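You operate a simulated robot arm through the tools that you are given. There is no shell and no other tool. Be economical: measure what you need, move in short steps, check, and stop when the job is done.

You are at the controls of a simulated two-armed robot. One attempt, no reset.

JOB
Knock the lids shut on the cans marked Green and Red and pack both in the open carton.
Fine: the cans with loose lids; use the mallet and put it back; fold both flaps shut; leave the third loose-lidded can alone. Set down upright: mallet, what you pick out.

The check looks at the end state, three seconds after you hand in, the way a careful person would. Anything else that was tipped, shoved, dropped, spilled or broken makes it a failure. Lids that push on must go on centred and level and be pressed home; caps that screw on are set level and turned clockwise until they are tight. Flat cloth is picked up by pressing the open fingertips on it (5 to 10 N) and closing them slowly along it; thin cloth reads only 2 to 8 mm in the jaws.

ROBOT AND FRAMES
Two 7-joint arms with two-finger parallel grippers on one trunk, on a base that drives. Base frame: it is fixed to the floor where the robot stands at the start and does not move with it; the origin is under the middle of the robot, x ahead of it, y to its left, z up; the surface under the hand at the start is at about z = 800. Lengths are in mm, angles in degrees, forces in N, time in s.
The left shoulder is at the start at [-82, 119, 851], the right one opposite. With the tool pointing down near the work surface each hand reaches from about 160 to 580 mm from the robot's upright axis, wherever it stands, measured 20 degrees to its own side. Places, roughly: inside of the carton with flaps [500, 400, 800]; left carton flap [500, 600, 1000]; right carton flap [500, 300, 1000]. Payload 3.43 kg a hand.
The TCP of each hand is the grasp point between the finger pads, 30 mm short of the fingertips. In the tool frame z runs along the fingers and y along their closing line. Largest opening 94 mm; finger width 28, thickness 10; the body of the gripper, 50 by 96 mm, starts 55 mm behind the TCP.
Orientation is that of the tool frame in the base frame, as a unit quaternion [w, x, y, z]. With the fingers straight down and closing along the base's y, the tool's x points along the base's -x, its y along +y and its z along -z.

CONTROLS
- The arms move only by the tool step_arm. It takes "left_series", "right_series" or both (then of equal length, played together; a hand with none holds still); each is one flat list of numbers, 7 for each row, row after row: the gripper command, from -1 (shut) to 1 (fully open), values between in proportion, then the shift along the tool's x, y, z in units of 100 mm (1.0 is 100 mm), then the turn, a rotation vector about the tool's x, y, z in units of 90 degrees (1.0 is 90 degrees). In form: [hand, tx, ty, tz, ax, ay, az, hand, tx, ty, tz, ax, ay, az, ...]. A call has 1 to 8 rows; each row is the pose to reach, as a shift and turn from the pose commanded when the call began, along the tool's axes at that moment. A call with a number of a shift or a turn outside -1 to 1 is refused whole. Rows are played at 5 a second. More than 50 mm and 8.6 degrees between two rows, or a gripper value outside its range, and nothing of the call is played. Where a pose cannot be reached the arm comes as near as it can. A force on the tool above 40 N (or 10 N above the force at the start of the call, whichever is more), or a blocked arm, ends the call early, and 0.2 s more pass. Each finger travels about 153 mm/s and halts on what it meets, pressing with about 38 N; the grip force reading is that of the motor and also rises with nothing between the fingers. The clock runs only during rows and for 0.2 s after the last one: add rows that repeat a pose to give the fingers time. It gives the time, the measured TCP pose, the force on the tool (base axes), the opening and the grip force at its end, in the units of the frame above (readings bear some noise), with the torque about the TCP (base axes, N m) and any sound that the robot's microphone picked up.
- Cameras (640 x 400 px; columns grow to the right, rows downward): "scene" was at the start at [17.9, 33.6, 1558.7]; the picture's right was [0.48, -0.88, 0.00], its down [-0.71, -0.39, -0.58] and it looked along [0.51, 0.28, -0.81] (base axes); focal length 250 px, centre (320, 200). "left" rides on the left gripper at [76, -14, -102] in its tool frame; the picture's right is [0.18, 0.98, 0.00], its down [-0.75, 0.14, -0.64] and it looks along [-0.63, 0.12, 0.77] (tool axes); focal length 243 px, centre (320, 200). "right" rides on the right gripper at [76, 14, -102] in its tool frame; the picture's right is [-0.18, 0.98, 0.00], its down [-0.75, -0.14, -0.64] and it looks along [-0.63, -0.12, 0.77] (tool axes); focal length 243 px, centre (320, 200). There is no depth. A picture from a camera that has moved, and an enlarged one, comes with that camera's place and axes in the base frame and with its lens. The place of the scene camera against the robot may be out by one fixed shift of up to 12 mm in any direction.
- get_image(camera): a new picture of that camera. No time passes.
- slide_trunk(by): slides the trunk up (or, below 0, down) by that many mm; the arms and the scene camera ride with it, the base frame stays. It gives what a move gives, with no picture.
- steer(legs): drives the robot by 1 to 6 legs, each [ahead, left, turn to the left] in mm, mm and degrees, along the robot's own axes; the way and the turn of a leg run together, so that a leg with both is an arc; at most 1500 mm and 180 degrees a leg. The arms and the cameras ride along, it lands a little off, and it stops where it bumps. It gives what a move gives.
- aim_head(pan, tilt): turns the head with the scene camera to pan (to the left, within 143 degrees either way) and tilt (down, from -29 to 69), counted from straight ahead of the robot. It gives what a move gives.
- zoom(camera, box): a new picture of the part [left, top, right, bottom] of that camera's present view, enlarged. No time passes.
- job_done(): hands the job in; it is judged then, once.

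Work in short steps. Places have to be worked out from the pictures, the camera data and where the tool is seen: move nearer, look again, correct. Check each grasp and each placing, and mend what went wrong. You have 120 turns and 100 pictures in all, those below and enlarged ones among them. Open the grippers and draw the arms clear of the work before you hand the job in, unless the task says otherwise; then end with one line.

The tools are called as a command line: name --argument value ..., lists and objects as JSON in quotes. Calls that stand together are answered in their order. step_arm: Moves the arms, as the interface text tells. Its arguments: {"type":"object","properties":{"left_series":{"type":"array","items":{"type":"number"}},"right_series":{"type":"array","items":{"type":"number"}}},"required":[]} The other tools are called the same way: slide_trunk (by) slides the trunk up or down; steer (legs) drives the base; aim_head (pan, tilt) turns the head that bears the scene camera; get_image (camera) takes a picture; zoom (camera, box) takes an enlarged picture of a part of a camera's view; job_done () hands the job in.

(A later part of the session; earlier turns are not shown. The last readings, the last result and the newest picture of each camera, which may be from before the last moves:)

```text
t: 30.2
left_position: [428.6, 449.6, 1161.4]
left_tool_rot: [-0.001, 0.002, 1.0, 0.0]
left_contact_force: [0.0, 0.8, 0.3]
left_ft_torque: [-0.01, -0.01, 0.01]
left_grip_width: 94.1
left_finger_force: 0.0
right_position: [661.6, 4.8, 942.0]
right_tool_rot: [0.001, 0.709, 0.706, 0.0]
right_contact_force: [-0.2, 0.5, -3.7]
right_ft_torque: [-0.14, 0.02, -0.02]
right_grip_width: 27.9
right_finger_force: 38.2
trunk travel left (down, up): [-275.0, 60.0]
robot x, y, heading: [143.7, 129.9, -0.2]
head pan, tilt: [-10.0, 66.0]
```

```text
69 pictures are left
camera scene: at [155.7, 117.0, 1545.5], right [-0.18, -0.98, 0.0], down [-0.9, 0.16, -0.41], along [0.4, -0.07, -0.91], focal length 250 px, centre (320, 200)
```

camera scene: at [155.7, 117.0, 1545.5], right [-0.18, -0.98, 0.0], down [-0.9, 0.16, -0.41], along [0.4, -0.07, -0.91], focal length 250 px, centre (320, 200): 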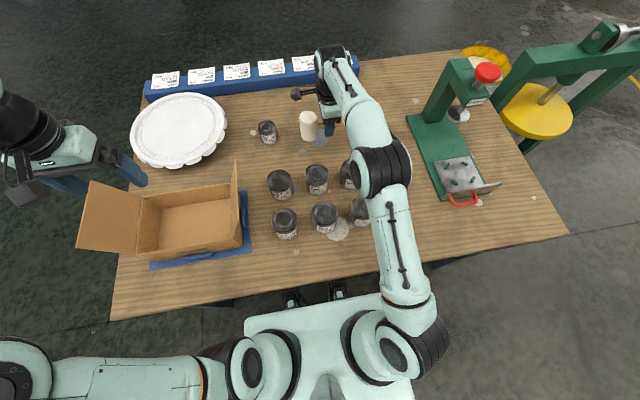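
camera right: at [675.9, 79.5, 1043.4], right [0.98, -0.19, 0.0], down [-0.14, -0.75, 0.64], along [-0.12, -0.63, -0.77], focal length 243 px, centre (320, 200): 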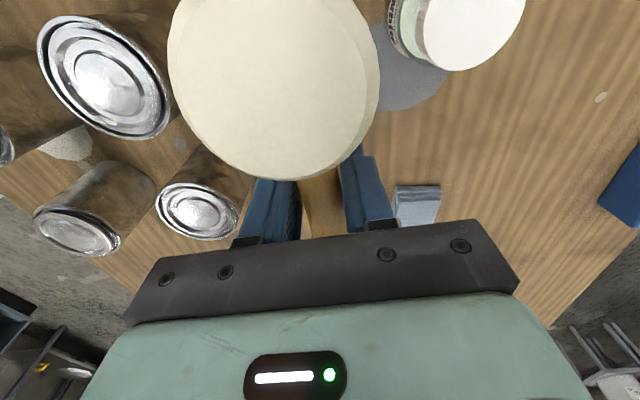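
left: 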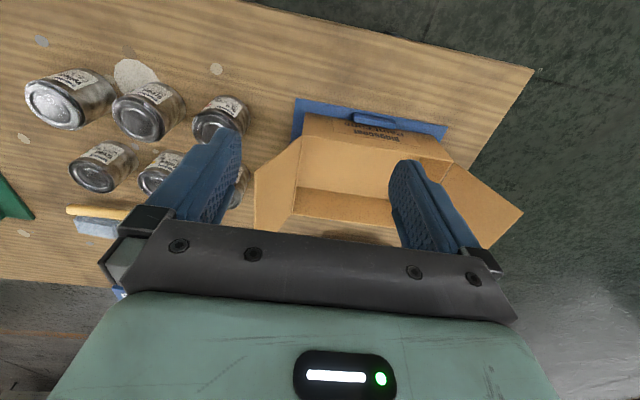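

The mallet hangs level, 3.7 N. I carry it over the near row toward Green (about (404, 58)), raising by 30 mm.

step_arm --right_series '[-1, 0, -0.3, -0.3, 0, 0, 0, -1, 0, -0.65, -0.3, 0, 0, 0, -1, 0, -1.0, -0.3, 0, 0, 0]'

step_arm --right_series '[-1, 0, -0.4, 0, 0, 0, 0, -1, 0, -0.8, 0, 0, 0, 0, -1, 0, -1.0, 0, 0, 0, 0]'

step_arm --right_series '[-1, -0.02, -0.3, 0, 0, 0, 0, -1, -0.04, -0.5, 0, 0, 0, 0, -1, -0.04, -0.56, 0, 0, 0, 0]'

get_image --camera "right"

zoom --camera "scene" --box '[240, 140, 400, 260]'

```text
t: 31.0
left_position: [427.1, 448.6, 1160.8]
left_tool_rot: [0.0, 0.001, 1.0, 0.0]
left_contact_force: [-0.1, 0.5, -0.9]
left_ft_torque: [-0.02, -0.01, -0.02]
left_grip_width: 94.0
left_finger_force: 0.0
right_position: [559.5, 3.4, 971.1]
right_tool_rot: [0.0, 0.709, 0.706, 0.001]
right_contact_force: [0.0, -0.4, -3.3]
right_ft_torque: [-0.19, -0.03, 0.04]
right_grip_width: 28.2
right_finger_force: 38.1
trunk travel left (down, up): [-275.0, 60.0]
robot x, y, heading: [144.9, 127.1, -0.3]
head pan, tilt: [-10.0, 66.0]
```

```text
t: 31.8
left_position: [427.4, 448.4, 1160.5]
left_tool_rot: [0.001, 0.002, 1.0, 0.0]
left_contact_force: [0.1, 0.4, 0.4]
left_ft_torque: [0.01, 0.0, -0.02]
left_grip_width: 93.9
left_finger_force: 0.1
right_position: [461.9, 2.7, 971.9]
right_tool_rot: [0.001, 0.709, 0.705, 0.002]
right_contact_force: [0.1, 1.0, -3.5]
right_ft_torque: [-0.18, 0.02, 0.01]
right_grip_width: 28.1
right_finger_force: 38.0
trunk travel left (down, up): [-275.0, 60.0]
robot x, y, heading: [143.1, 127.8, -0.3]
head pan, tilt: [-10.0, 66.0]
```

```text
t: 32.6
left_position: [427.5, 448.3, 1160.8]
left_tool_rot: [0.0, 0.002, 1.0, -0.001]
left_contact_force: [0.6, -0.1, 1.1]
left_ft_torque: [-0.01, 0.03, -0.01]
left_grip_width: 93.9
left_finger_force: 0.0
right_position: [403.0, -1.5, 971.2]
right_tool_rot: [-0.001, 0.708, 0.706, 0.0]
right_contact_force: [0.1, -1.1, -4.5]
right_ft_torque: [-0.13, -0.03, 0.02]
right_grip_width: 28.3
right_finger_force: 37.9
trunk travel left (down, up): [-275.0, 60.0]
robot x, y, heading: [141.1, 125.8, -0.1]
head pan, tilt: [-10.0, 66.0]
```

```text
68 pictures are left
camera right: at [418.0, 75.2, 1072.8], right [0.98, -0.19, 0.0], down [-0.14, -0.75, 0.64], along [-0.12, -0.63, -0.77], focal length 243 px, centre (320, 200)
```

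right: 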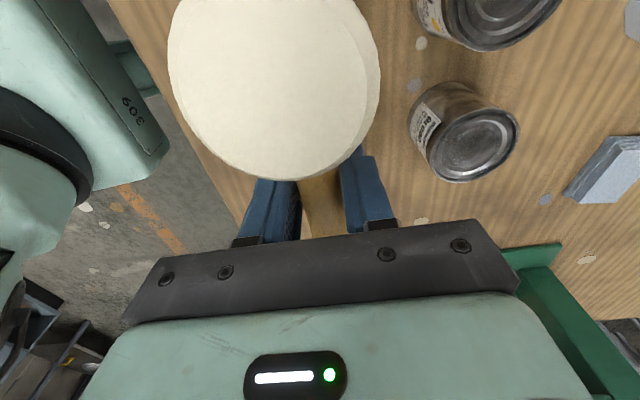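

```text
3.33 times, centred on (320, 200) of scene
camera zoom: at [155.4, 117.0, 1545.5], right [-0.18, -0.98, 0.0], down [-0.9, 0.16, -0.41], along [0.4, -0.07, -0.91], focal length 834 px, centre (320, 200)
```

zoom: 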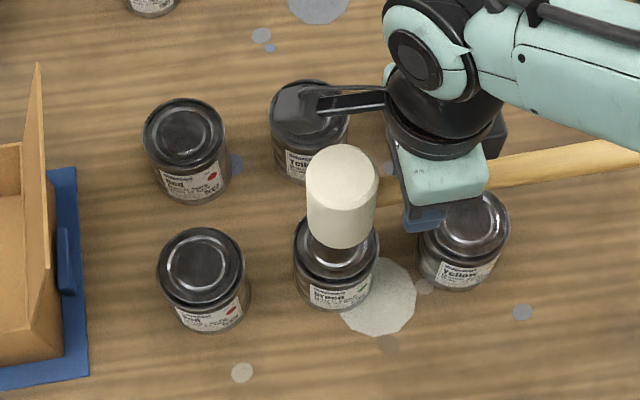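

Over Green. By the scene view the head should go slightly nearer in x; I lower 33 mm so parallax shrinks and compare the head and lid.

step_arm --right_series '[-1, 0.02, -0.05, 0.2, 0, 0, 0, -1, 0.02, -0.05, 0.33, 0, 0, 0, -1, 0.02, -0.05, 0.33, 0, 0, 0]'

zoom --camera "scene" --box '[280, 170, 380, 240]'

```text
t: 33.4
left_position: [427.6, 449.7, 1159.6]
left_tool_rot: [0.001, 0.002, 1.0, -0.001]
left_contact_force: [0.1, 0.7, 0.1]
left_ft_torque: [0.0, -0.01, -0.03]
left_grip_width: 94.2
left_finger_force: 0.1
right_position: [398.5, 0.8, 938.5]
right_tool_rot: [0.0, 0.708, 0.706, 0.0]
right_contact_force: [-0.7, -0.5, -4.7]
right_ft_torque: [-0.17, 0.02, -0.01]
right_grip_width: 28.6
right_finger_force: 37.6
trunk travel left (down, up): [-275.0, 60.0]
robot x, y, heading: [140.5, 126.3, -0.1]
head pan, tilt: [-10.0, 66.0]
```

```text
5.71 times, centred on (330, 205) of scene
camera zoom: at [155.4, 117.1, 1545.5], right [-0.18, -0.98, 0.0], down [-0.9, 0.16, -0.41], along [0.4, -0.07, -0.91], focal length 1430 px, centre (263, 171)
```

zoom: 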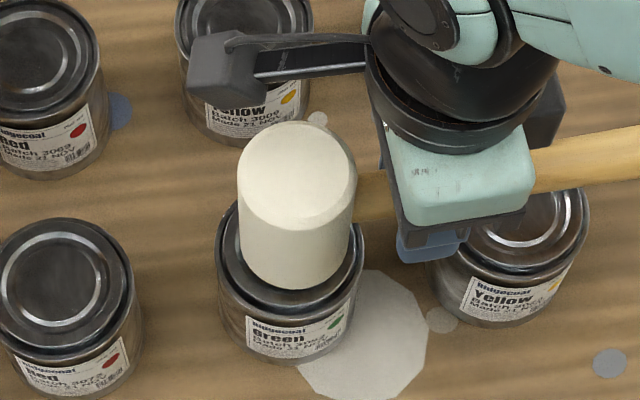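

The head is centred over Green's lid in both axes. I strike with a fast downward row and then back up.

step_arm --right_series '[-1, 0, 0, -0.1, 0, 0, 0, -1, 0, 0, 0.35, 0, 0, 0, -1, 0, 0, -0.1, 0, 0, 0]'

zoom --camera "scene" --box '[280, 170, 380, 240]'

```text
t: 34.2
left_position: [427.2, 449.3, 1159.8]
left_tool_rot: [0.001, 0.002, 1.0, -0.001]
left_contact_force: [0.2, -0.5, -0.1]
left_ft_torque: [0.01, 0.01, -0.02]
left_grip_width: 94.4
left_finger_force: 0.2
right_position: [396.7, 1.7, 948.0]
right_tool_rot: [0.0, 0.708, 0.706, 0.0]
right_contact_force: [0.0, 0.7, -4.2]
right_ft_torque: [-0.14, -0.02, 0.0]
right_grip_width: 28.1
right_finger_force: 38.3
trunk travel left (down, up): [-275.0, 60.0]
robot x, y, heading: [142.7, 129.2, -0.1]
head pan, tilt: [-10.0, 66.0]
heard: snap
```

```text
5.71 times, centred on (330, 205) of scene
camera zoom: at [154.5, 117.0, 1545.4], right [-0.18, -0.98, 0.0], down [-0.9, 0.16, -0.41], along [0.4, -0.07, -0.91], focal length 1430 px, centre (263, 171)
```

zoom: 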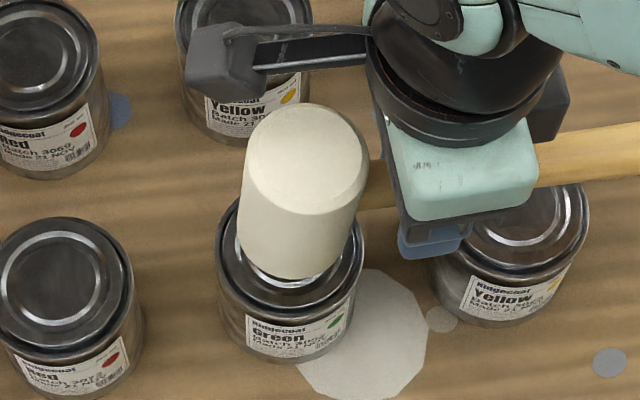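

A "snap" was heard; Green's lid seems seated. The mallet turned a few degrees in the grip, so I'll compensate the tilt and move over to Red (about 9 mm further, 113 mm left).

step_arm --right_series '[-1, 0.35, 0.02, -0.15, 0, -0.03, 0, -1, 0.7, 0.05, -0.15, 0, -0.05, 0, -1, 1.0, 0.09, -0.15, 0, -0.05, 0, -1, 1.0, 0.09, -0.15, 0, -0.05, 0]'

zoom --camera "scene" --box '[250, 160, 370, 240]'

```text
t: 35.2
left_position: [427.1, 448.1, 1159.7]
left_tool_rot: [0.0, 0.001, 1.0, -0.001]
left_contact_force: [-0.1, -0.8, -0.4]
left_ft_torque: [0.05, -0.02, -0.01]
left_grip_width: 94.2
left_finger_force: 0.0
right_position: [410.1, 102.2, 963.9]
right_tool_rot: [0.027, 0.708, 0.705, -0.027]
right_contact_force: [0.3, 0.1, -3.6]
right_ft_torque: [-0.17, 0.0, 0.01]
right_grip_width: 28.0
right_finger_force: 38.8
trunk travel left (down, up): [-275.0, 60.0]
robot x, y, heading: [142.2, 128.7, 0.1]
head pan, tilt: [-10.0, 66.0]
```

```text
5.00 times, centred on (310, 200) of scene
camera zoom: at [155.2, 116.6, 1545.5], right [-0.18, -0.98, 0.0], down [-0.9, 0.16, -0.41], along [0.4, -0.07, -0.91], focal length 1251 px, centre (370, 200)
```

zoom: 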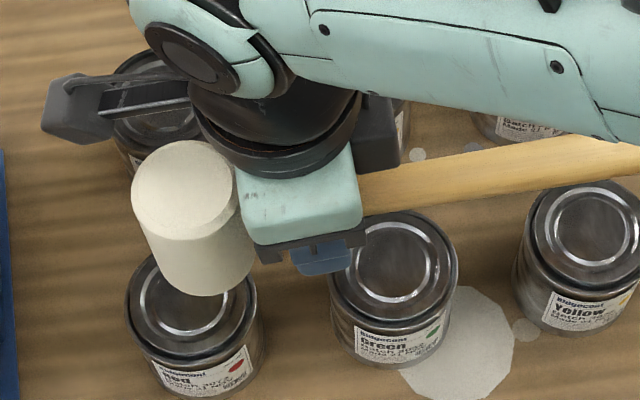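

The head is vertical again. I shift about (−6, +14) and lower to just above Red's lid, then compare.

step_arm --right_series '[-1, 0.16, -0.06, 0.1, 0, 0, 0, -1, 0.16, -0.06, 0.26, 0, 0, 0, -1, 0.16, -0.06, 0.26, 0, 0, 0]'

zoom --camera "scene" --box '[250, 170, 350, 240]'

```text
t: 36.0
left_position: [427.9, 449.2, 1160.3]
left_tool_rot: [0.0, 0.002, 1.0, 0.0]
left_contact_force: [0.1, -0.1, 0.7]
left_ft_torque: [0.01, -0.01, 0.02]
left_grip_width: 94.0
left_finger_force: 0.1
right_position: [405.1, 115.3, 934.9]
right_tool_rot: [0.028, 0.708, 0.705, -0.028]
right_contact_force: [-0.2, 0.5, -4.3]
right_ft_torque: [-0.22, 0.03, 0.0]
right_grip_width: 28.4
right_finger_force: 38.6
trunk travel left (down, up): [-275.0, 60.0]
robot x, y, heading: [143.4, 130.5, -0.1]
head pan, tilt: [-10.0, 66.0]
```

```text
5.71 times, centred on (300, 205) of scene
camera zoom: at [155.4, 117.3, 1545.5], right [-0.18, -0.98, 0.0], down [-0.9, 0.16, -0.41], along [0.4, -0.07, -0.91], focal length 1430 px, centre (434, 171)
```

zoom: 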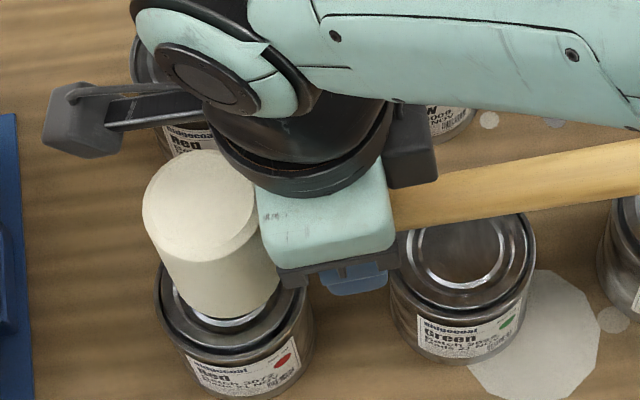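

Head is centred over Red's lid. Strike.

step_arm --right_series '[-1, -0.01, 0, -0.1, 0, 0, 0, -1, 0.03, 0, 0.35, 0, 0, 0, -1, -0.02, 0, -0.3, 0, 0, 0, -1, -0.05, 0, -0.6, 0, 0, 0]'

zoom --camera "scene" --box '[250, 170, 350, 240]'

```text
refused: row 3 steps farther than a row can; nothing moved
```

```text
5.71 times, centred on (300, 205) of scene
camera zoom: at [155.4, 117.3, 1545.5], right [-0.18, -0.98, 0.0], down [-0.9, 0.16, -0.41], along [0.4, -0.07, -0.91], focal length 1430 px, centre (434, 171)
```

zoom: 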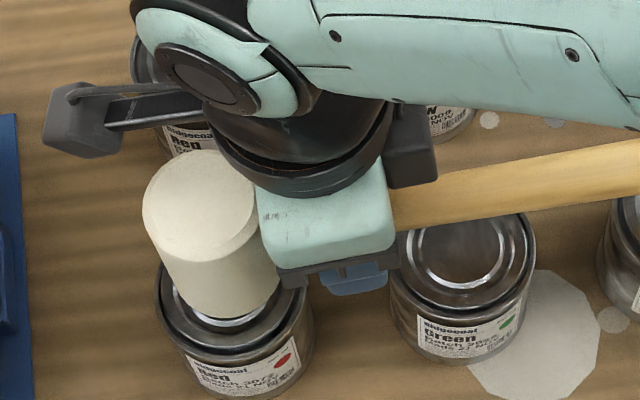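

Row step was too large on the way up; I repeat with smaller ones.

step_arm --right_series '[-1, -0.01, 0, -0.1, 0, 0, 0, -1, 0.03, 0, 0.35, 0, 0, 0, -1, -0.01, 0, -0.1, 0, 0, 0, -1, -0.03, 0, -0.5, 0, 0, 0]'

zoom --camera "scene" --box '[250, 170, 350, 240]'

```text
t: 37.0
left_position: [426.6, 450.7, 1161.4]
left_tool_rot: [0.0, 0.002, 1.0, 0.0]
left_contact_force: [-0.7, 0.9, 0.6]
left_ft_torque: [-0.03, 0.0, -0.02]
left_grip_width: 94.0
left_finger_force: 0.0
right_position: [402.1, 114.0, 988.4]
right_tool_rot: [0.027, 0.707, 0.706, -0.028]
right_contact_force: [0.4, 0.2, -2.7]
right_ft_torque: [-0.15, 0.01, 0.0]
right_grip_width: 28.1
right_finger_force: 38.3
trunk travel left (down, up): [-275.0, 60.0]
robot x, y, heading: [143.9, 129.7, -0.3]
head pan, tilt: [-10.0, 66.0]
heard: snap
```

```text
5.71 times, centred on (300, 205) of scene
camera zoom: at [155.2, 116.9, 1545.5], right [-0.18, -0.98, 0.0], down [-0.9, 0.16, -0.41], along [0.4, -0.07, -0.91], focal length 1430 px, centre (434, 171)
```

zoom: 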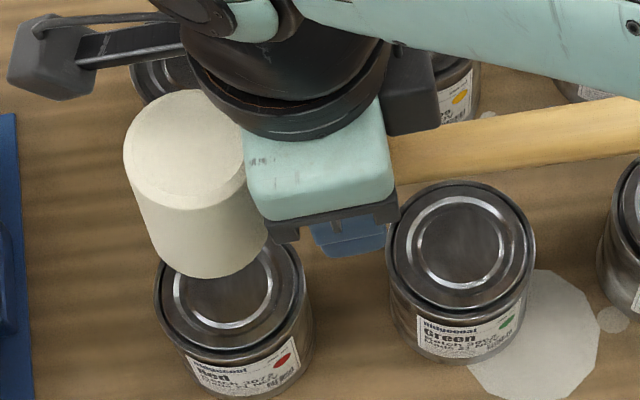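

Second snap; both lids look seated. I carry the mallet back toward its resting place (660, 2).

step_arm --right_series '[-1, -0.18, 0.43, 0.01, 0, -0.02, 0, -1, -0.37, 0.86, 0.03, 0, -0.02, 0, -1, -0.37, 0.86, 0.03, 0, -0.02, 0]'

step_arm --right_series '[-1, -0.18, 0.43, 0.01, 0, 0, 0, -1, -0.37, 0.86, 0.03, 0, 0, 0, -1, -0.37, 0.86, 0.03, 0, 0, 0]'

step_arm --right_series '[-1, -0.18, 0.43, 0.21, 0, 0, 0, -1, -0.37, 0.86, 0.43, 0, 0, 0, -1, -0.37, 0.86, 0.43, 0, 0, 0]'

zoom --camera "scene" --box '[240, 80, 400, 250]'

```text
t: 37.8
left_position: [425.9, 450.6, 1161.1]
left_tool_rot: [0.0, 0.002, 1.0, 0.0]
left_contact_force: [0.4, 0.3, 0.5]
left_ft_torque: [-0.02, -0.01, -0.01]
left_grip_width: 93.9
left_finger_force: 0.0
right_position: [486.9, 78.4, 986.9]
right_tool_rot: [0.039, 0.706, 0.706, -0.039]
right_contact_force: [0.0, 0.0, -3.5]
right_ft_torque: [-0.18, -0.02, 0.01]
right_grip_width: 28.1
right_finger_force: 37.8
trunk travel left (down, up): [-275.0, 60.0]
robot x, y, heading: [142.7, 126.2, -0.2]
head pan, tilt: [-10.0, 66.0]
```

```text
t: 38.6
left_position: [427.0, 449.6, 1160.4]
left_tool_rot: [0.0, 0.002, 1.0, 0.0]
left_contact_force: [-0.7, 0.2, -0.7]
left_ft_torque: [-0.01, -0.01, -0.01]
left_grip_width: 94.1
left_finger_force: 0.0
right_position: [572.0, 41.2, 986.7]
right_tool_rot: [0.039, 0.708, 0.704, -0.039]
right_contact_force: [0.1, -1.1, -3.7]
right_ft_torque: [-0.17, -0.01, 0.01]
right_grip_width: 28.2
right_finger_force: 37.6
trunk travel left (down, up): [-275.0, 60.0]
robot x, y, heading: [140.8, 129.6, -0.0]
head pan, tilt: [-10.0, 66.0]
```

```text
refused: row 1 steps farther than a row can; nothing moved
```

```text
2.35 times, centred on (320, 165) of scene
camera zoom: at [154.9, 117.2, 1545.5], right [-0.18, -0.98, 0.0], down [-0.9, 0.16, -0.41], along [0.4, -0.07, -0.91], focal length 589 px, centre (320, 282)
```

zoom: 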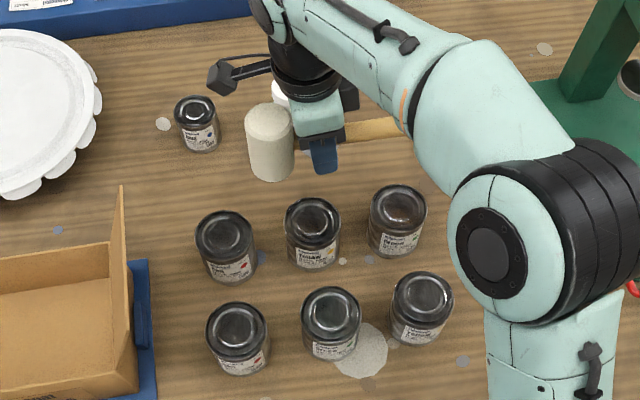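

I continue the last stretch with smaller rows, descending 40 mm.

step_arm --right_series '[-1, -0.12, 0.3, 0.15, 0, 0, 0, -1, -0.24, 0.6, 0.3, 0, 0, 0, -1, -0.35, 0.88, 0.44, 0, 0, 0, -1, -0.35, 0.88, 0.44, 0, 0, 0]'

get_image --camera "right"

zoom --camera "scene" --box '[260, 80, 400, 170]'

```text
t: 39.6
left_position: [427.0, 449.7, 1160.0]
left_tool_rot: [0.0, 0.002, 1.0, 0.0]
left_contact_force: [-0.9, -0.4, 0.6]
left_ft_torque: [0.01, -0.02, -0.01]
left_grip_width: 94.0
left_finger_force: 0.0
right_position: [659.9, -0.1, 946.3]
right_tool_rot: [0.039, 0.706, 0.706, -0.039]
right_contact_force: [1.0, 0.0, -4.2]
right_ft_torque: [-0.15, 0.01, 0.02]
right_grip_width: 28.4
right_finger_force: 38.0
trunk travel left (down, up): [-275.0, 60.0]
robot x, y, heading: [141.8, 132.9, -0.1]
head pan, tilt: [-10.0, 66.0]
```

```text
59 pictures are left
camera right: at [674.9, 87.6, 1039.4], right [0.98, -0.19, 0.02], down [-0.14, -0.68, 0.72], along [-0.12, -0.71, -0.69], focal length 243 px, centre (320, 200)
```

right: 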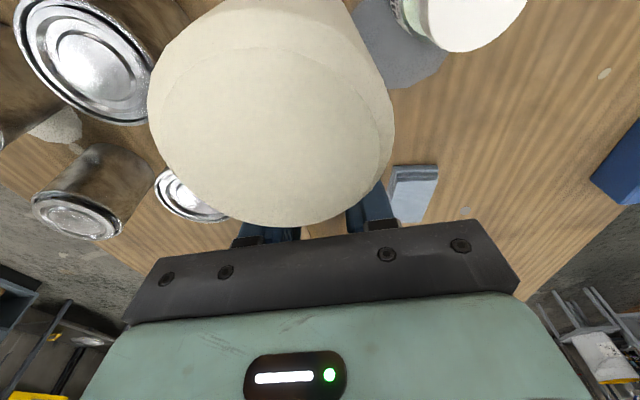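

```text
4.44 times, centred on (330, 125) of scene
camera zoom: at [154.9, 117.3, 1545.5], right [-0.18, -0.98, 0.0], down [-0.9, 0.16, -0.41], along [0.4, -0.07, -0.91], focal length 1112 px, centre (276, 533)
```

zoom: 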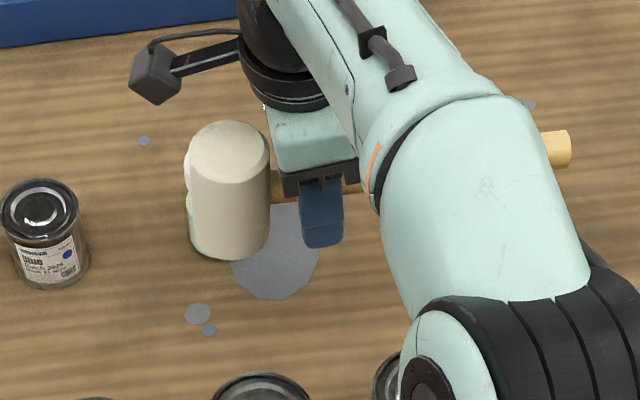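

Head still about 2° off vertical; I correct while lowering 80 mm over the resting place.

step_arm --right_series '[-1, 0.04, 0, 0.25, 0, -0.025, 0, -1, 0.07, 0, 0.5, 0, -0.025, 0, -1, 0.11, 0, 0.8, 0, -0.025, 0, -1, 0.11, 0, 0.8, 0, -0.025, 0]'

zoom --camera "scene" --box '[260, 80, 400, 170]'

```text
t: 40.6
left_position: [427.8, 449.0, 1160.7]
left_tool_rot: [0.0, 0.003, 1.0, 0.001]
left_contact_force: [0.5, 0.0, 0.3]
left_ft_torque: [0.01, 0.01, 0.01]
left_grip_width: 93.9
left_finger_force: 0.0
right_position: [661.3, 4.0, 867.2]
right_tool_rot: [0.053, 0.706, 0.704, -0.053]
right_contact_force: [0.9, 0.1, -3.8]
right_ft_torque: [-0.16, 0.01, 0.04]
right_grip_width: 28.3
right_finger_force: 38.1
trunk travel left (down, up): [-275.0, 60.0]
robot x, y, heading: [145.6, 129.3, 0.0]
head pan, tilt: [-10.0, 66.0]
```

```text
4.44 times, centred on (330, 125) of scene
camera zoom: at [155.4, 117.0, 1545.5], right [-0.18, -0.98, 0.0], down [-0.9, 0.16, -0.41], along [0.4, -0.07, -0.91], focal length 1112 px, centre (276, 533)
```

zoom: 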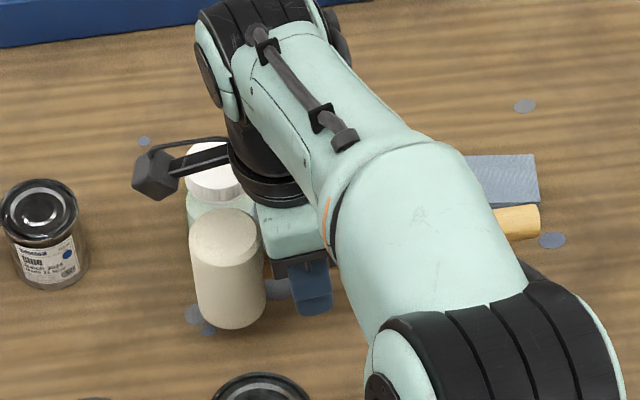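

Vertical now. I lower the remaining ~25 mm slowly, watching for contact.

step_arm --right_series '[-1, 0.015, 0, 0.1, 0, 0, 0, -1, 0.024, 0, 0.16, 0, 0, 0, -1, 0.03, 0, 0.2, 0, 0, 0, -1, 0.035, 0, 0.235, 0, 0, 0, -1, 0.035, 0, 0.235, 0, 0, 0]'

```text
t: 41.8
left_position: [428.2, 448.3, 1159.6]
left_tool_rot: [0.0, 0.001, 1.0, 0.0]
left_contact_force: [-0.5, 0.0, 1.3]
left_ft_torque: [-0.01, -0.03, -0.02]
left_grip_width: 94.0
left_finger_force: 0.0
right_position: [663.2, 4.2, 842.2]
right_tool_rot: [0.051, 0.706, 0.705, -0.052]
right_contact_force: [-0.1, 0.7, -3.4]
right_ft_torque: [-0.14, 0.01, 0.01]
right_grip_width: 28.2
right_finger_force: 38.4
trunk travel left (down, up): [-275.0, 60.0]
robot x, y, heading: [142.5, 127.1, -0.1]
head pan, tilt: [-10.0, 66.0]
```

No contact yet; 4 mm more.

step_arm --right_series '[-1, 0.003, 0, 0.02, 0, 0, 0, -1, 0.006, 0, 0.04, 0, 0, 0, -1, 0.006, 0, 0.04, 0, 0, 0]'

```text
t: 42.6
left_position: [427.8, 449.9, 1159.8]
left_tool_rot: [0.0, 0.002, 1.0, 0.0]
left_contact_force: [0.9, -0.2, 0.2]
left_ft_torque: [0.01, 0.03, 0.01]
left_grip_width: 94.0
left_finger_force: 0.1
right_position: [661.9, 4.0, 837.6]
right_tool_rot: [0.053, 0.706, 0.705, -0.052]
right_contact_force: [-0.3, 0.5, -3.9]
right_ft_torque: [-0.17, -0.01, 0.01]
right_grip_width: 28.1
right_finger_force: 38.5
trunk travel left (down, up): [-275.0, 60.0]
robot x, y, heading: [143.0, 129.4, -0.3]
head pan, tilt: [-10.0, 66.0]
```

step_arm --right_series '[-1, 0.0, 0, 0.015, 0, 0, 0, -1, 0.0, 0, 0.03, 0, 0, 0, -1, 0.0, 0, 0.035, 0, 0, 0]'

get_image --camera "right"

zoom --camera "scene" --box '[280, 100, 400, 180]'

```text
t: 43.4
left_position: [426.9, 449.5, 1159.4]
left_tool_rot: [0.0, 0.002, 1.0, 0.0]
left_contact_force: [-0.2, 0.2, -0.5]
left_ft_torque: [-0.01, -0.01, -0.04]
left_grip_width: 94.0
left_finger_force: 0.1
right_position: [662.1, 3.4, 835.2]
right_tool_rot: [0.052, 0.706, 0.704, -0.052]
right_contact_force: [-0.1, 0.0, -3.3]
right_ft_torque: [-0.2, -0.03, 0.01]
right_grip_width: 28.4
right_finger_force: 38.2
trunk travel left (down, up): [-275.0, 60.0]
robot x, y, heading: [142.8, 129.8, -0.3]
head pan, tilt: [-10.0, 66.0]
```

```text
56 pictures are left
camera right: at [677.0, 94.2, 924.2], right [0.98, -0.18, 0.03], down [-0.14, -0.65, 0.75], along [-0.12, -0.74, -0.66], focal length 243 px, centre (320, 200)
```

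right: 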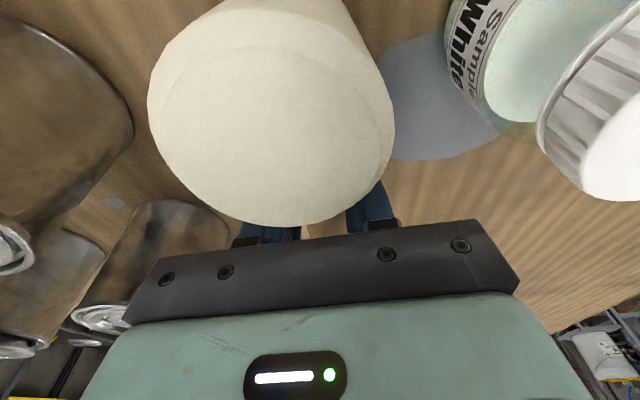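

```text
5.00 times, centred on (340, 140) of scene
camera zoom: at [155.6, 117.1, 1545.5], right [-0.18, -0.98, 0.0], down [-0.9, 0.16, -0.41], along [0.4, -0.07, -0.91], focal length 1251 px, centre (220, 500)
```

zoom: 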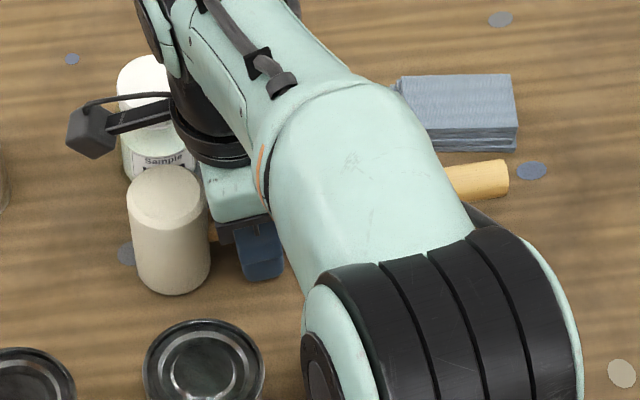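

Handle tail and head appear where they were originally, and tips are ~3 mm above the table. The remaining drop should be tiny, so I lower 1.5 mm and open slowly.

step_arm --right_series '[-1, 0.0, 0, 0.015, 0, 0, 0, -1, 0, 0, 0.015, 0, 0, 0, -0.35, 0.0, 0, 0.015, 0, 0, 0, -0.2, 0.0, 0, 0.015, 0, 0, 0, -0.2, 0.0, 0, 0.015, 0, 0, 0]'

get_image --camera "right"

zoom --camera "scene" --box '[280, 100, 400, 180]'

```text
t: 44.6
left_position: [427.3, 449.9, 1160.3]
left_tool_rot: [0.001, 0.002, 1.0, 0.0]
left_contact_force: [0.2, -0.5, -0.3]
left_ft_torque: [0.0, -0.02, 0.01]
left_grip_width: 94.0
left_finger_force: 0.1
right_position: [662.6, 3.2, 834.1]
right_tool_rot: [0.053, 0.707, 0.704, -0.052]
right_contact_force: [0.3, 1.1, 0.4]
right_ft_torque: [-0.02, -0.03, 0.05]
right_grip_width: 37.4
right_finger_force: 0.1
trunk travel left (down, up): [-275.0, 60.0]
robot x, y, heading: [141.3, 132.7, -0.0]
head pan, tilt: [-10.0, 66.0]
```

```text
54 pictures are left
camera right: at [677.2, 94.4, 922.6], right [0.98, -0.18, 0.03], down [-0.14, -0.65, 0.75], along [-0.12, -0.74, -0.66], focal length 243 px, centre (320, 200)
```

right: 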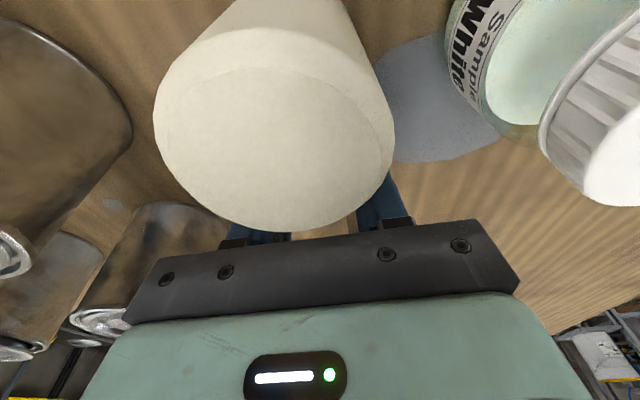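

```text
5.00 times, centred on (340, 140) of scene
camera zoom: at [155.3, 117.1, 1545.5], right [-0.18, -0.98, 0.0], down [-0.9, 0.16, -0.41], along [0.4, -0.07, -0.91], focal length 1251 px, centre (220, 500)
```

zoom: 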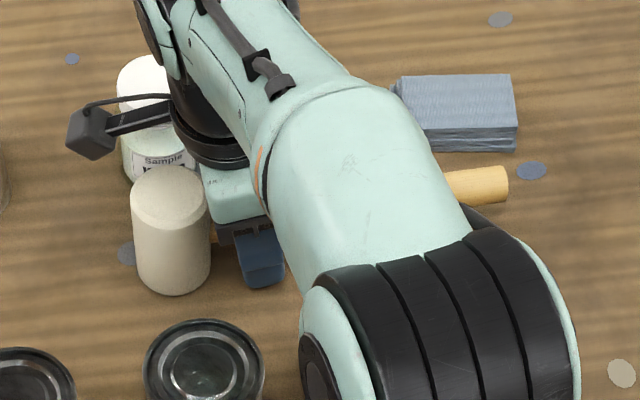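

Released. I open fully and back straight up to see whether it stands level.

step_arm --right_series '[0.3, 0, 0, 0, 0, 0, 0, 1, 0, 0, 0, 0, 0, 0, 1, 0, 0, 0, 0, 0, 0, 1, -0.06, 0, -0.4, 0, 0, 0, 1, -0.12, 0, -0.8, 0, 0, 0, 1, -0.15, 0, -1.0, 0, 0, 0]'

get_image --camera "right"

zoom --camera "scene" --box '[280, 100, 400, 180]'

```text
t: 46.0
left_position: [428.1, 449.2, 1160.4]
left_tool_rot: [0.0, 0.001, 1.0, 0.0]
left_contact_force: [-0.5, 0.5, 0.7]
left_ft_torque: [-0.01, -0.04, 0.01]
left_grip_width: 94.0
left_finger_force: 0.1
right_position: [663.9, 4.1, 937.0]
right_tool_rot: [0.053, 0.707, 0.704, -0.052]
right_contact_force: [-0.2, -0.6, -0.1]
right_ft_torque: [-0.02, -0.01, -0.02]
right_grip_width: 94.0
right_finger_force: 0.1
trunk travel left (down, up): [-275.0, 60.0]
robot x, y, heading: [139.5, 130.6, 0.0]
head pan, tilt: [-10.0, 66.0]
```

```text
52 pictures are left
camera right: at [677.0, 94.4, 1025.3], right [0.98, -0.18, 0.03], down [-0.14, -0.65, 0.75], along [-0.12, -0.74, -0.67], focal length 243 px, centre (320, 200)
```

right: 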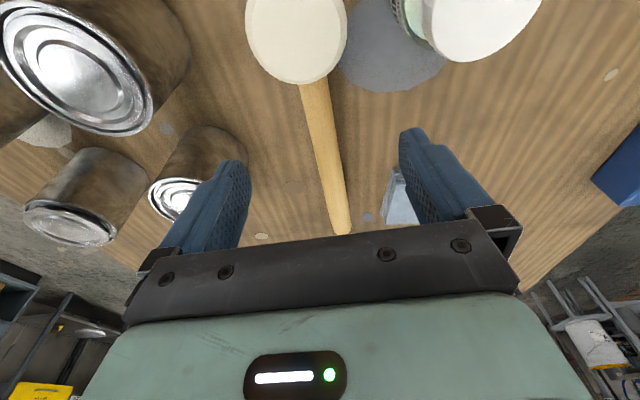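

```text
5.00 times, centred on (340, 140) of scene
camera zoom: at [155.1, 117.1, 1545.5], right [-0.18, -0.98, 0.0], down [-0.9, 0.16, -0.41], along [0.4, -0.07, -0.91], focal length 1251 px, centre (220, 500)
```

zoom: 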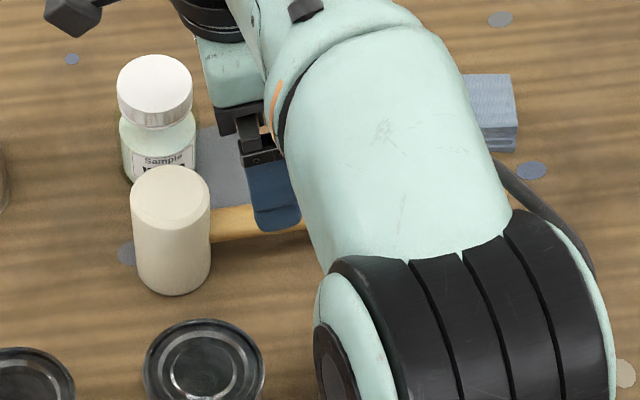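

The mallet stands upright where it was. Next I look into the carton with the left camera.

get_image --camera "left"

zoom --camera "scene" --box '[60, 130, 280, 280]'

```text
50 pictures are left
camera left: at [351.3, 435.6, 1263.2], right [-0.18, 0.98, 0.0], down [0.75, 0.14, 0.64], along [0.63, 0.12, -0.77], focal length 243 px, centre (320, 200)
```

left: 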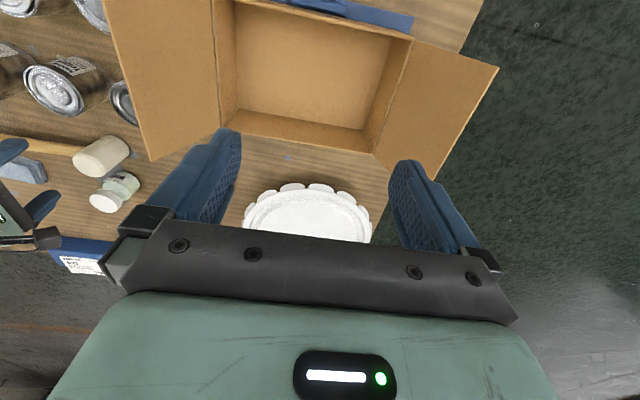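

```text
2.67 times, centred on (170, 205) of scene
camera zoom: at [155.1, 117.1, 1545.5], right [-0.18, -0.98, 0.0], down [-0.9, 0.16, -0.41], along [0.4, -0.07, -0.91], focal length 667 px, centre (720, 187)
```

zoom: 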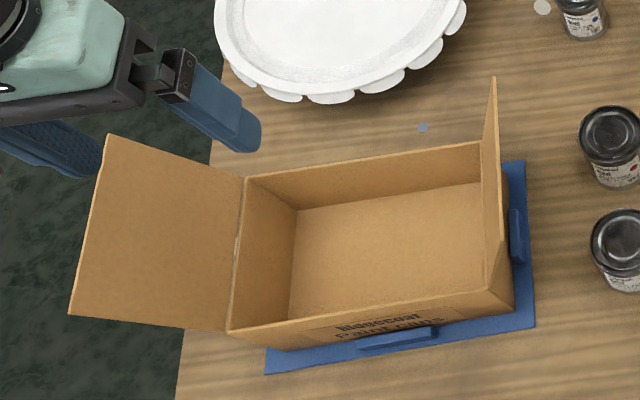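

Carton interior is about x 380–535, y 316–556, wall top ≈ 895; the flaps are hinged on the short sides. I raise the right hand out of the way and drive right 80 mm so the left hand can reach Green and Red.

step_arm --right_series '[1, -0.05, 0, -0.33, 0, 0.03, 0, 1, -0.1, 0, -0.66, 0, 0.06, 0, 1, -0.15, 0, -0.99, 0, 0.095, 0, 1, -0.15, 0, -0.99, 0, 0.095, 0]'

step_arm --right_series '[1, -0.3, -0.3, 0, 0, 0, -0.09, 1, -0.6, -0.6, 0, 0, 0, -0.18, 1, -0.8, -0.9, 0, 0, 0, -0.27, 1, -1.0, -1.0, 0, 0, 0, -0.36, 1, -1.0, -1.0, 0, 0, 0, -0.45]'

steer --legs '[[0, -80, 0]]'

get_image --camera "scene"

```text
t: 47.0
left_position: [427.2, 449.3, 1160.6]
left_tool_rot: [-0.001, 0.003, 1.0, 0.0]
left_contact_force: [0.1, 0.1, -0.2]
left_ft_torque: [0.0, -0.01, -0.01]
left_grip_width: 94.2
left_finger_force: 0.1
right_position: [656.0, 4.6, 1028.8]
right_tool_rot: [-0.001, 0.709, 0.706, 0.001]
right_contact_force: [0.4, 0.1, 0.2]
right_ft_torque: [0.0, -0.01, 0.01]
right_grip_width: 93.6
right_finger_force: 0.1
right hand out of reach, approached as far as the arm can: row 3, 4
trunk travel left (down, up): [-275.0, 60.0]
robot x, y, heading: [145.6, 129.3, -0.1]
head pan, tilt: [-10.0, 66.0]
```

```text
t: 48.2
left_position: [428.3, 449.8, 1159.5]
left_tool_rot: [0.001, 0.002, 1.0, 0.0]
left_contact_force: [-0.3, 0.8, -0.1]
left_ft_torque: [0.01, 0.03, -0.03]
left_grip_width: 94.0
left_finger_force: 0.1
right_position: [553.7, -96.7, 1030.3]
right_tool_rot: [0.0, 0.419, 0.908, 0.0]
right_contact_force: [-0.1, 0.5, 0.5]
right_ft_torque: [-0.01, 0.02, -0.02]
right_grip_width: 93.9
right_finger_force: 0.0
trunk travel left (down, up): [-275.0, 60.0]
robot x, y, heading: [140.0, 126.7, -0.2]
head pan, tilt: [-10.0, 66.0]
```

```text
t: 49.6
left_position: [427.2, 368.5, 1160.4]
left_tool_rot: [-0.001, 0.003, 1.0, -0.001]
left_contact_force: [0.6, 0.2, -0.9]
left_ft_torque: [0.02, -0.05, -0.02]
left_grip_width: 93.9
left_finger_force: 0.0
right_position: [553.4, -176.5, 1030.7]
right_tool_rot: [0.0, 0.419, 0.908, -0.001]
right_contact_force: [0.1, -0.3, 0.1]
right_ft_torque: [0.01, -0.02, 0.02]
right_grip_width: 94.0
right_finger_force: 0.0
trunk travel left (down, up): [-275.0, 60.0]
robot x, y, heading: [145.1, 48.1, -0.3]
head pan, tilt: [-10.0, 66.0]
```

```text
48 pictures are left
camera scene: at [155.0, 35.9, 1545.5], right [-0.18, -0.98, 0.0], down [-0.9, 0.16, -0.41], along [0.4, -0.07, -0.91], focal length 250 px, centre (320, 200)
```

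scene: 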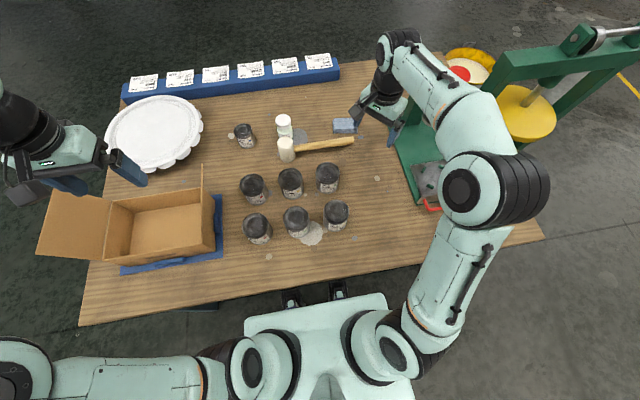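

Clear layout: mallet standing, cans untouched. I move the left hand above Red at about (404, 174).

step_arm --left_series '[1, 0.1, -0.45, 0, 0, 0, 0, 1, 0.2, -0.9, 0, 0, 0, 0, 1, 0.23, -1.0, 0, 0, 0, 0]'

step_arm --left_series '[1, 0, -0.45, 0, 0, 0, 0, 1, 0.0, -0.85, 0.2, 0, 0, 0, 1, 0.0, -0.94, 0.65, 0, 0, 0, 1, 0.0, -0.94, 1.0, 0, 0, 0]'

step_arm --left_series '[1, 0, 0, 0.4, 0, 0, 0, 1, 0, 0, 0.8, 0, 0, 0, 1, 0, 0, 1, 0, 0, 0]'

get_image --camera "left"

```text
t: 50.4
left_position: [403.9, 270.2, 1160.1]
left_tool_rot: [0.0, 0.001, 1.0, 0.0]
left_contact_force: [-0.1, -0.8, 0.3]
left_ft_torque: [0.0, 0.0, -0.01]
left_grip_width: 94.1
left_finger_force: 0.2
right_position: [552.7, -176.5, 1029.9]
right_tool_rot: [0.0, 0.42, 0.908, 0.0]
right_contact_force: [0.0, 0.3, 0.7]
right_ft_torque: [-0.02, -0.02, 0.0]
right_grip_width: 94.0
right_finger_force: 0.1
trunk travel left (down, up): [-275.0, 60.0]
robot x, y, heading: [140.6, 47.8, -0.5]
head pan, tilt: [-10.0, 66.0]
```

```text
t: 51.4
left_position: [404.7, 178.0, 1059.8]
left_tool_rot: [0.0, 0.001, 1.0, 0.0]
left_contact_force: [0.0, -0.1, -0.2]
left_ft_torque: [0.01, -0.01, 0.02]
left_grip_width: 94.2
left_finger_force: 0.1
right_position: [553.9, -177.0, 1029.0]
right_tool_rot: [0.0, 0.42, 0.907, 0.001]
right_contact_force: [0.8, 0.5, 0.2]
right_ft_torque: [0.0, -0.04, 0.04]
right_grip_width: 94.2
right_finger_force: 0.1
trunk travel left (down, up): [-275.0, 60.0]
robot x, y, heading: [143.2, 47.2, 0.0]
head pan, tilt: [-10.0, 66.0]
```

```text
t: 52.2
left_position: [404.6, 175.4, 957.7]
left_tool_rot: [0.0, 0.001, 1.0, 0.0]
left_contact_force: [0.9, -0.2, 0.1]
left_ft_torque: [0.0, 0.0, -0.01]
left_grip_width: 94.2
left_finger_force: 0.0
right_position: [553.7, -176.5, 1029.8]
right_tool_rot: [-0.001, 0.42, 0.907, 0.0]
right_contact_force: [0.7, -0.1, -0.4]
right_ft_torque: [0.02, 0.01, 0.02]
right_grip_width: 93.9
right_finger_force: 0.0
trunk travel left (down, up): [-275.0, 60.0]
robot x, y, heading: [142.9, 50.3, -0.1]
head pan, tilt: [-10.0, 66.0]
```

```text
47 pictures are left
camera left: at [327.9, 162.1, 1060.9], right [-0.18, 0.98, 0.0], down [0.75, 0.14, 0.64], along [0.63, 0.12, -0.77], focal length 243 px, centre (320, 200)
```

left: 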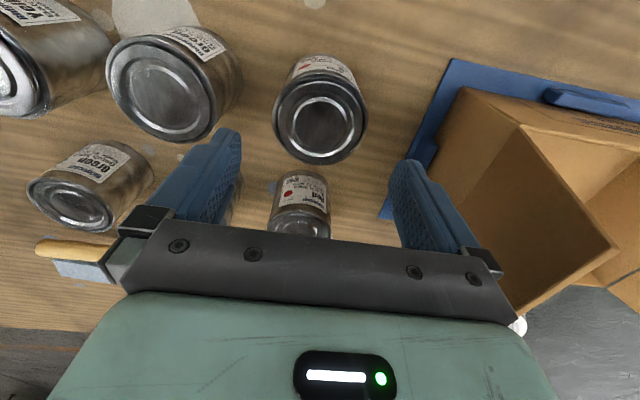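

Red is at about (401.5, 175.5), 70 mm wide. I lower straight over it and close.

step_arm --left_series '[1, 0.03, 0, 0.35, 0, 0, 0, 1, 0.03, 0, 0.7, 0, 0, 0, 1, 0.03, 0, 0.9, 0, 0, 0, 1, 0.03, 0, 1.0, 0, 0, 0, 0.7, 0.03, 0, 1.0, 0, 0, 0, 0.4, 0.03, 0, 1.0, 0, 0, 0, 0.2, 0.03, 0, 1.0, 0, 0, 0, 0.1, 0.03, 0, 1, 0, 0, 0]'

get_image --camera "left"

```text
t: 54.0
left_position: [401.5, 175.4, 861.2]
left_tool_rot: [-0.001, 0.001, 1.0, 0.001]
left_contact_force: [0.5, -0.4, 0.0]
left_ft_torque: [0.0, 0.02, 0.03]
left_grip_width: 74.0
left_finger_force: 38.5
right_position: [554.0, -176.7, 1030.5]
right_tool_rot: [0.001, 0.421, 0.907, 0.0]
right_contact_force: [-0.7, 0.8, -0.1]
right_ft_torque: [-0.03, 0.04, 0.0]
right_grip_width: 94.0
right_finger_force: 0.0
trunk travel left (down, up): [-275.0, 60.0]
robot x, y, heading: [138.9, 48.8, -0.1]
head pan, tilt: [-10.0, 66.0]
```

```text
46 pictures are left
camera left: at [325.1, 161.5, 963.7], right [-0.18, 0.98, 0.0], down [0.75, 0.14, 0.64], along [0.63, 0.12, -0.77], focal length 243 px, centre (320, 200)
```

left: 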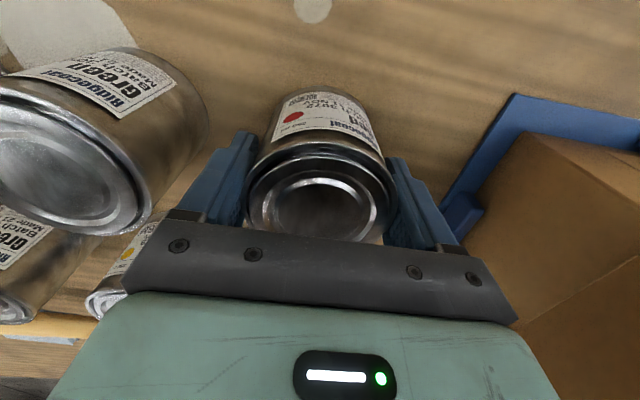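

Red gripped (74 mm), lid flat. I lift it high enough to clear the right flap (tip z≈1006).

step_arm --left_series '[-1, 0, 0, -0.1, 0, 0, 0, -1, 0, 0, -0.5, 0, 0, 0, -1, 0, 0, -1.0, 0, 0, 0]'

step_arm --left_series '[-1, 0, 0, -0.5, 0, 0, 0, -1, 0, 0, -1.0, 0, 0, 0, -1, 0, 0, -1.0, 0, 0, 0]'

step_arm --left_series '[-1, 0, 0.3, -0.35, 0, 0, 0, -1, -0.15, 0.7, -0.45, 0, 0, 0, -1, -0.3, 1.0, -0.45, 0, 0, 0, -1, -0.4, 1.0, -0.45, 0, 0, 0, -1, -0.55, 1.0, -0.45, 0, 0, 0]'

step_arm --left_series '[-1, 0, 0.45, 0, 0, 0, 0, -1, 0, 0.9, 0, 0, 0, 0, -1, 0, 1.0, 0, 0, 0, 0]'

step_arm --left_series '[-1, 0, 0.45, 0, 0, 0, 0, -1, 0, 0.9, 0, 0, 0, 0, -1, 0, 1.0, 0, 0, 0, 0]'

get_image --camera "left"

get_image --camera "scene"

```text
t: 54.8
left_position: [400.3, 173.9, 960.0]
left_tool_rot: [-0.001, 0.002, 1.0, 0.001]
left_contact_force: [0.0, 0.6, -2.8]
left_ft_torque: [-0.01, 0.03, 0.01]
left_grip_width: 74.1
left_finger_force: 37.9
right_position: [553.1, -177.1, 1031.2]
right_tool_rot: [0.0, 0.42, 0.907, 0.0]
right_contact_force: [0.8, 0.8, 0.6]
right_ft_torque: [-0.02, 0.0, -0.04]
right_grip_width: 93.9
right_finger_force: 0.0
trunk travel left (down, up): [-275.0, 60.0]
robot x, y, heading: [142.4, 52.9, -0.3]
head pan, tilt: [-10.0, 66.0]
```

```text
t: 55.6
left_position: [400.1, 175.4, 1060.8]
left_tool_rot: [0.001, 0.001, 1.0, 0.0]
left_contact_force: [-0.6, -0.2, -2.9]
left_ft_torque: [-0.01, 0.03, -0.03]
left_grip_width: 74.3
left_finger_force: 37.8
right_position: [553.2, -176.9, 1030.8]
right_tool_rot: [0.0, 0.42, 0.907, 0.0]
right_contact_force: [1.0, -0.1, -0.5]
right_ft_torque: [-0.04, -0.02, -0.01]
right_grip_width: 94.1
right_finger_force: 0.1
trunk travel left (down, up): [-275.0, 60.0]
robot x, y, heading: [143.6, 46.8, -0.1]
head pan, tilt: [-10.0, 66.0]
```

```text
t: 56.8
left_position: [457.0, 275.0, 1103.2]
left_tool_rot: [-0.001, 0.001, 1.0, -0.001]
left_contact_force: [-0.3, -0.2, -4.0]
left_ft_torque: [-0.02, 0.02, -0.05]
left_grip_width: 74.3
left_finger_force: 37.8
right_position: [554.4, -176.4, 1029.8]
right_tool_rot: [0.0, 0.42, 0.907, -0.001]
right_contact_force: [-0.1, -0.8, -0.2]
right_ft_torque: [0.0, -0.02, 0.03]
right_grip_width: 94.0
right_finger_force: 0.2
trunk travel left (down, up): [-275.0, 60.0]
robot x, y, heading: [142.0, 46.2, -0.3]
head pan, tilt: [-10.0, 66.0]
```

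```text
t: 57.6
left_position: [455.8, 374.6, 1105.1]
left_tool_rot: [-0.001, 0.003, 1.0, 0.0]
left_contact_force: [0.7, -0.3, -3.2]
left_ft_torque: [0.01, 0.01, 0.0]
left_grip_width: 74.2
left_finger_force: 38.2
right_position: [553.4, -177.6, 1029.7]
right_tool_rot: [0.0, 0.421, 0.907, 0.0]
right_contact_force: [-1.0, 0.3, -0.3]
right_ft_torque: [-0.01, 0.01, -0.02]
right_grip_width: 93.8
right_finger_force: 0.1
trunk travel left (down, up): [-275.0, 60.0]
robot x, y, heading: [144.1, 47.2, -0.4]
head pan, tilt: [-10.0, 66.0]
```

```text
t: 58.4
left_position: [457.4, 474.9, 1106.8]
left_tool_rot: [0.0, 0.002, 1.0, 0.0]
left_contact_force: [-0.1, 0.6, -3.2]
left_ft_torque: [-0.01, 0.02, 0.01]
left_grip_width: 74.1
left_finger_force: 38.1
right_position: [554.1, -176.8, 1030.0]
right_tool_rot: [0.0, 0.42, 0.908, 0.0]
right_contact_force: [-0.2, 0.0, -0.4]
right_ft_torque: [0.0, -0.01, 0.0]
right_grip_width: 93.8
right_finger_force: 0.1
trunk travel left (down, up): [-275.0, 60.0]
robot x, y, heading: [140.4, 49.8, -0.1]
head pan, tilt: [-10.0, 66.0]
```

```text
45 pictures are left
camera left: at [380.2, 460.8, 1209.5], right [-0.18, 0.98, 0.0], down [0.75, 0.14, 0.64], along [0.63, 0.12, -0.77], focal length 243 px, centre (320, 200)
```

left: 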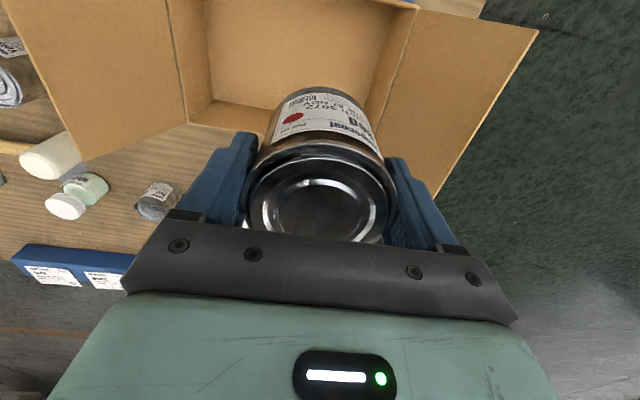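

```text
44 pictures are left
camera scene: at [155.1, 36.2, 1545.5], right [-0.18, -0.98, 0.0], down [-0.9, 0.16, -0.41], along [0.4, -0.07, -0.91], focal length 250 px, centre (320, 200)
```

scene: 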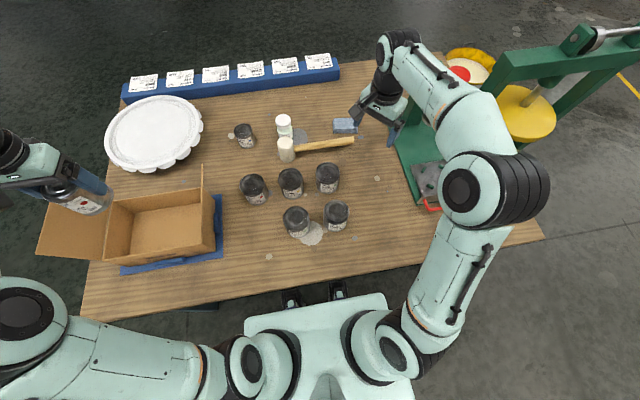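

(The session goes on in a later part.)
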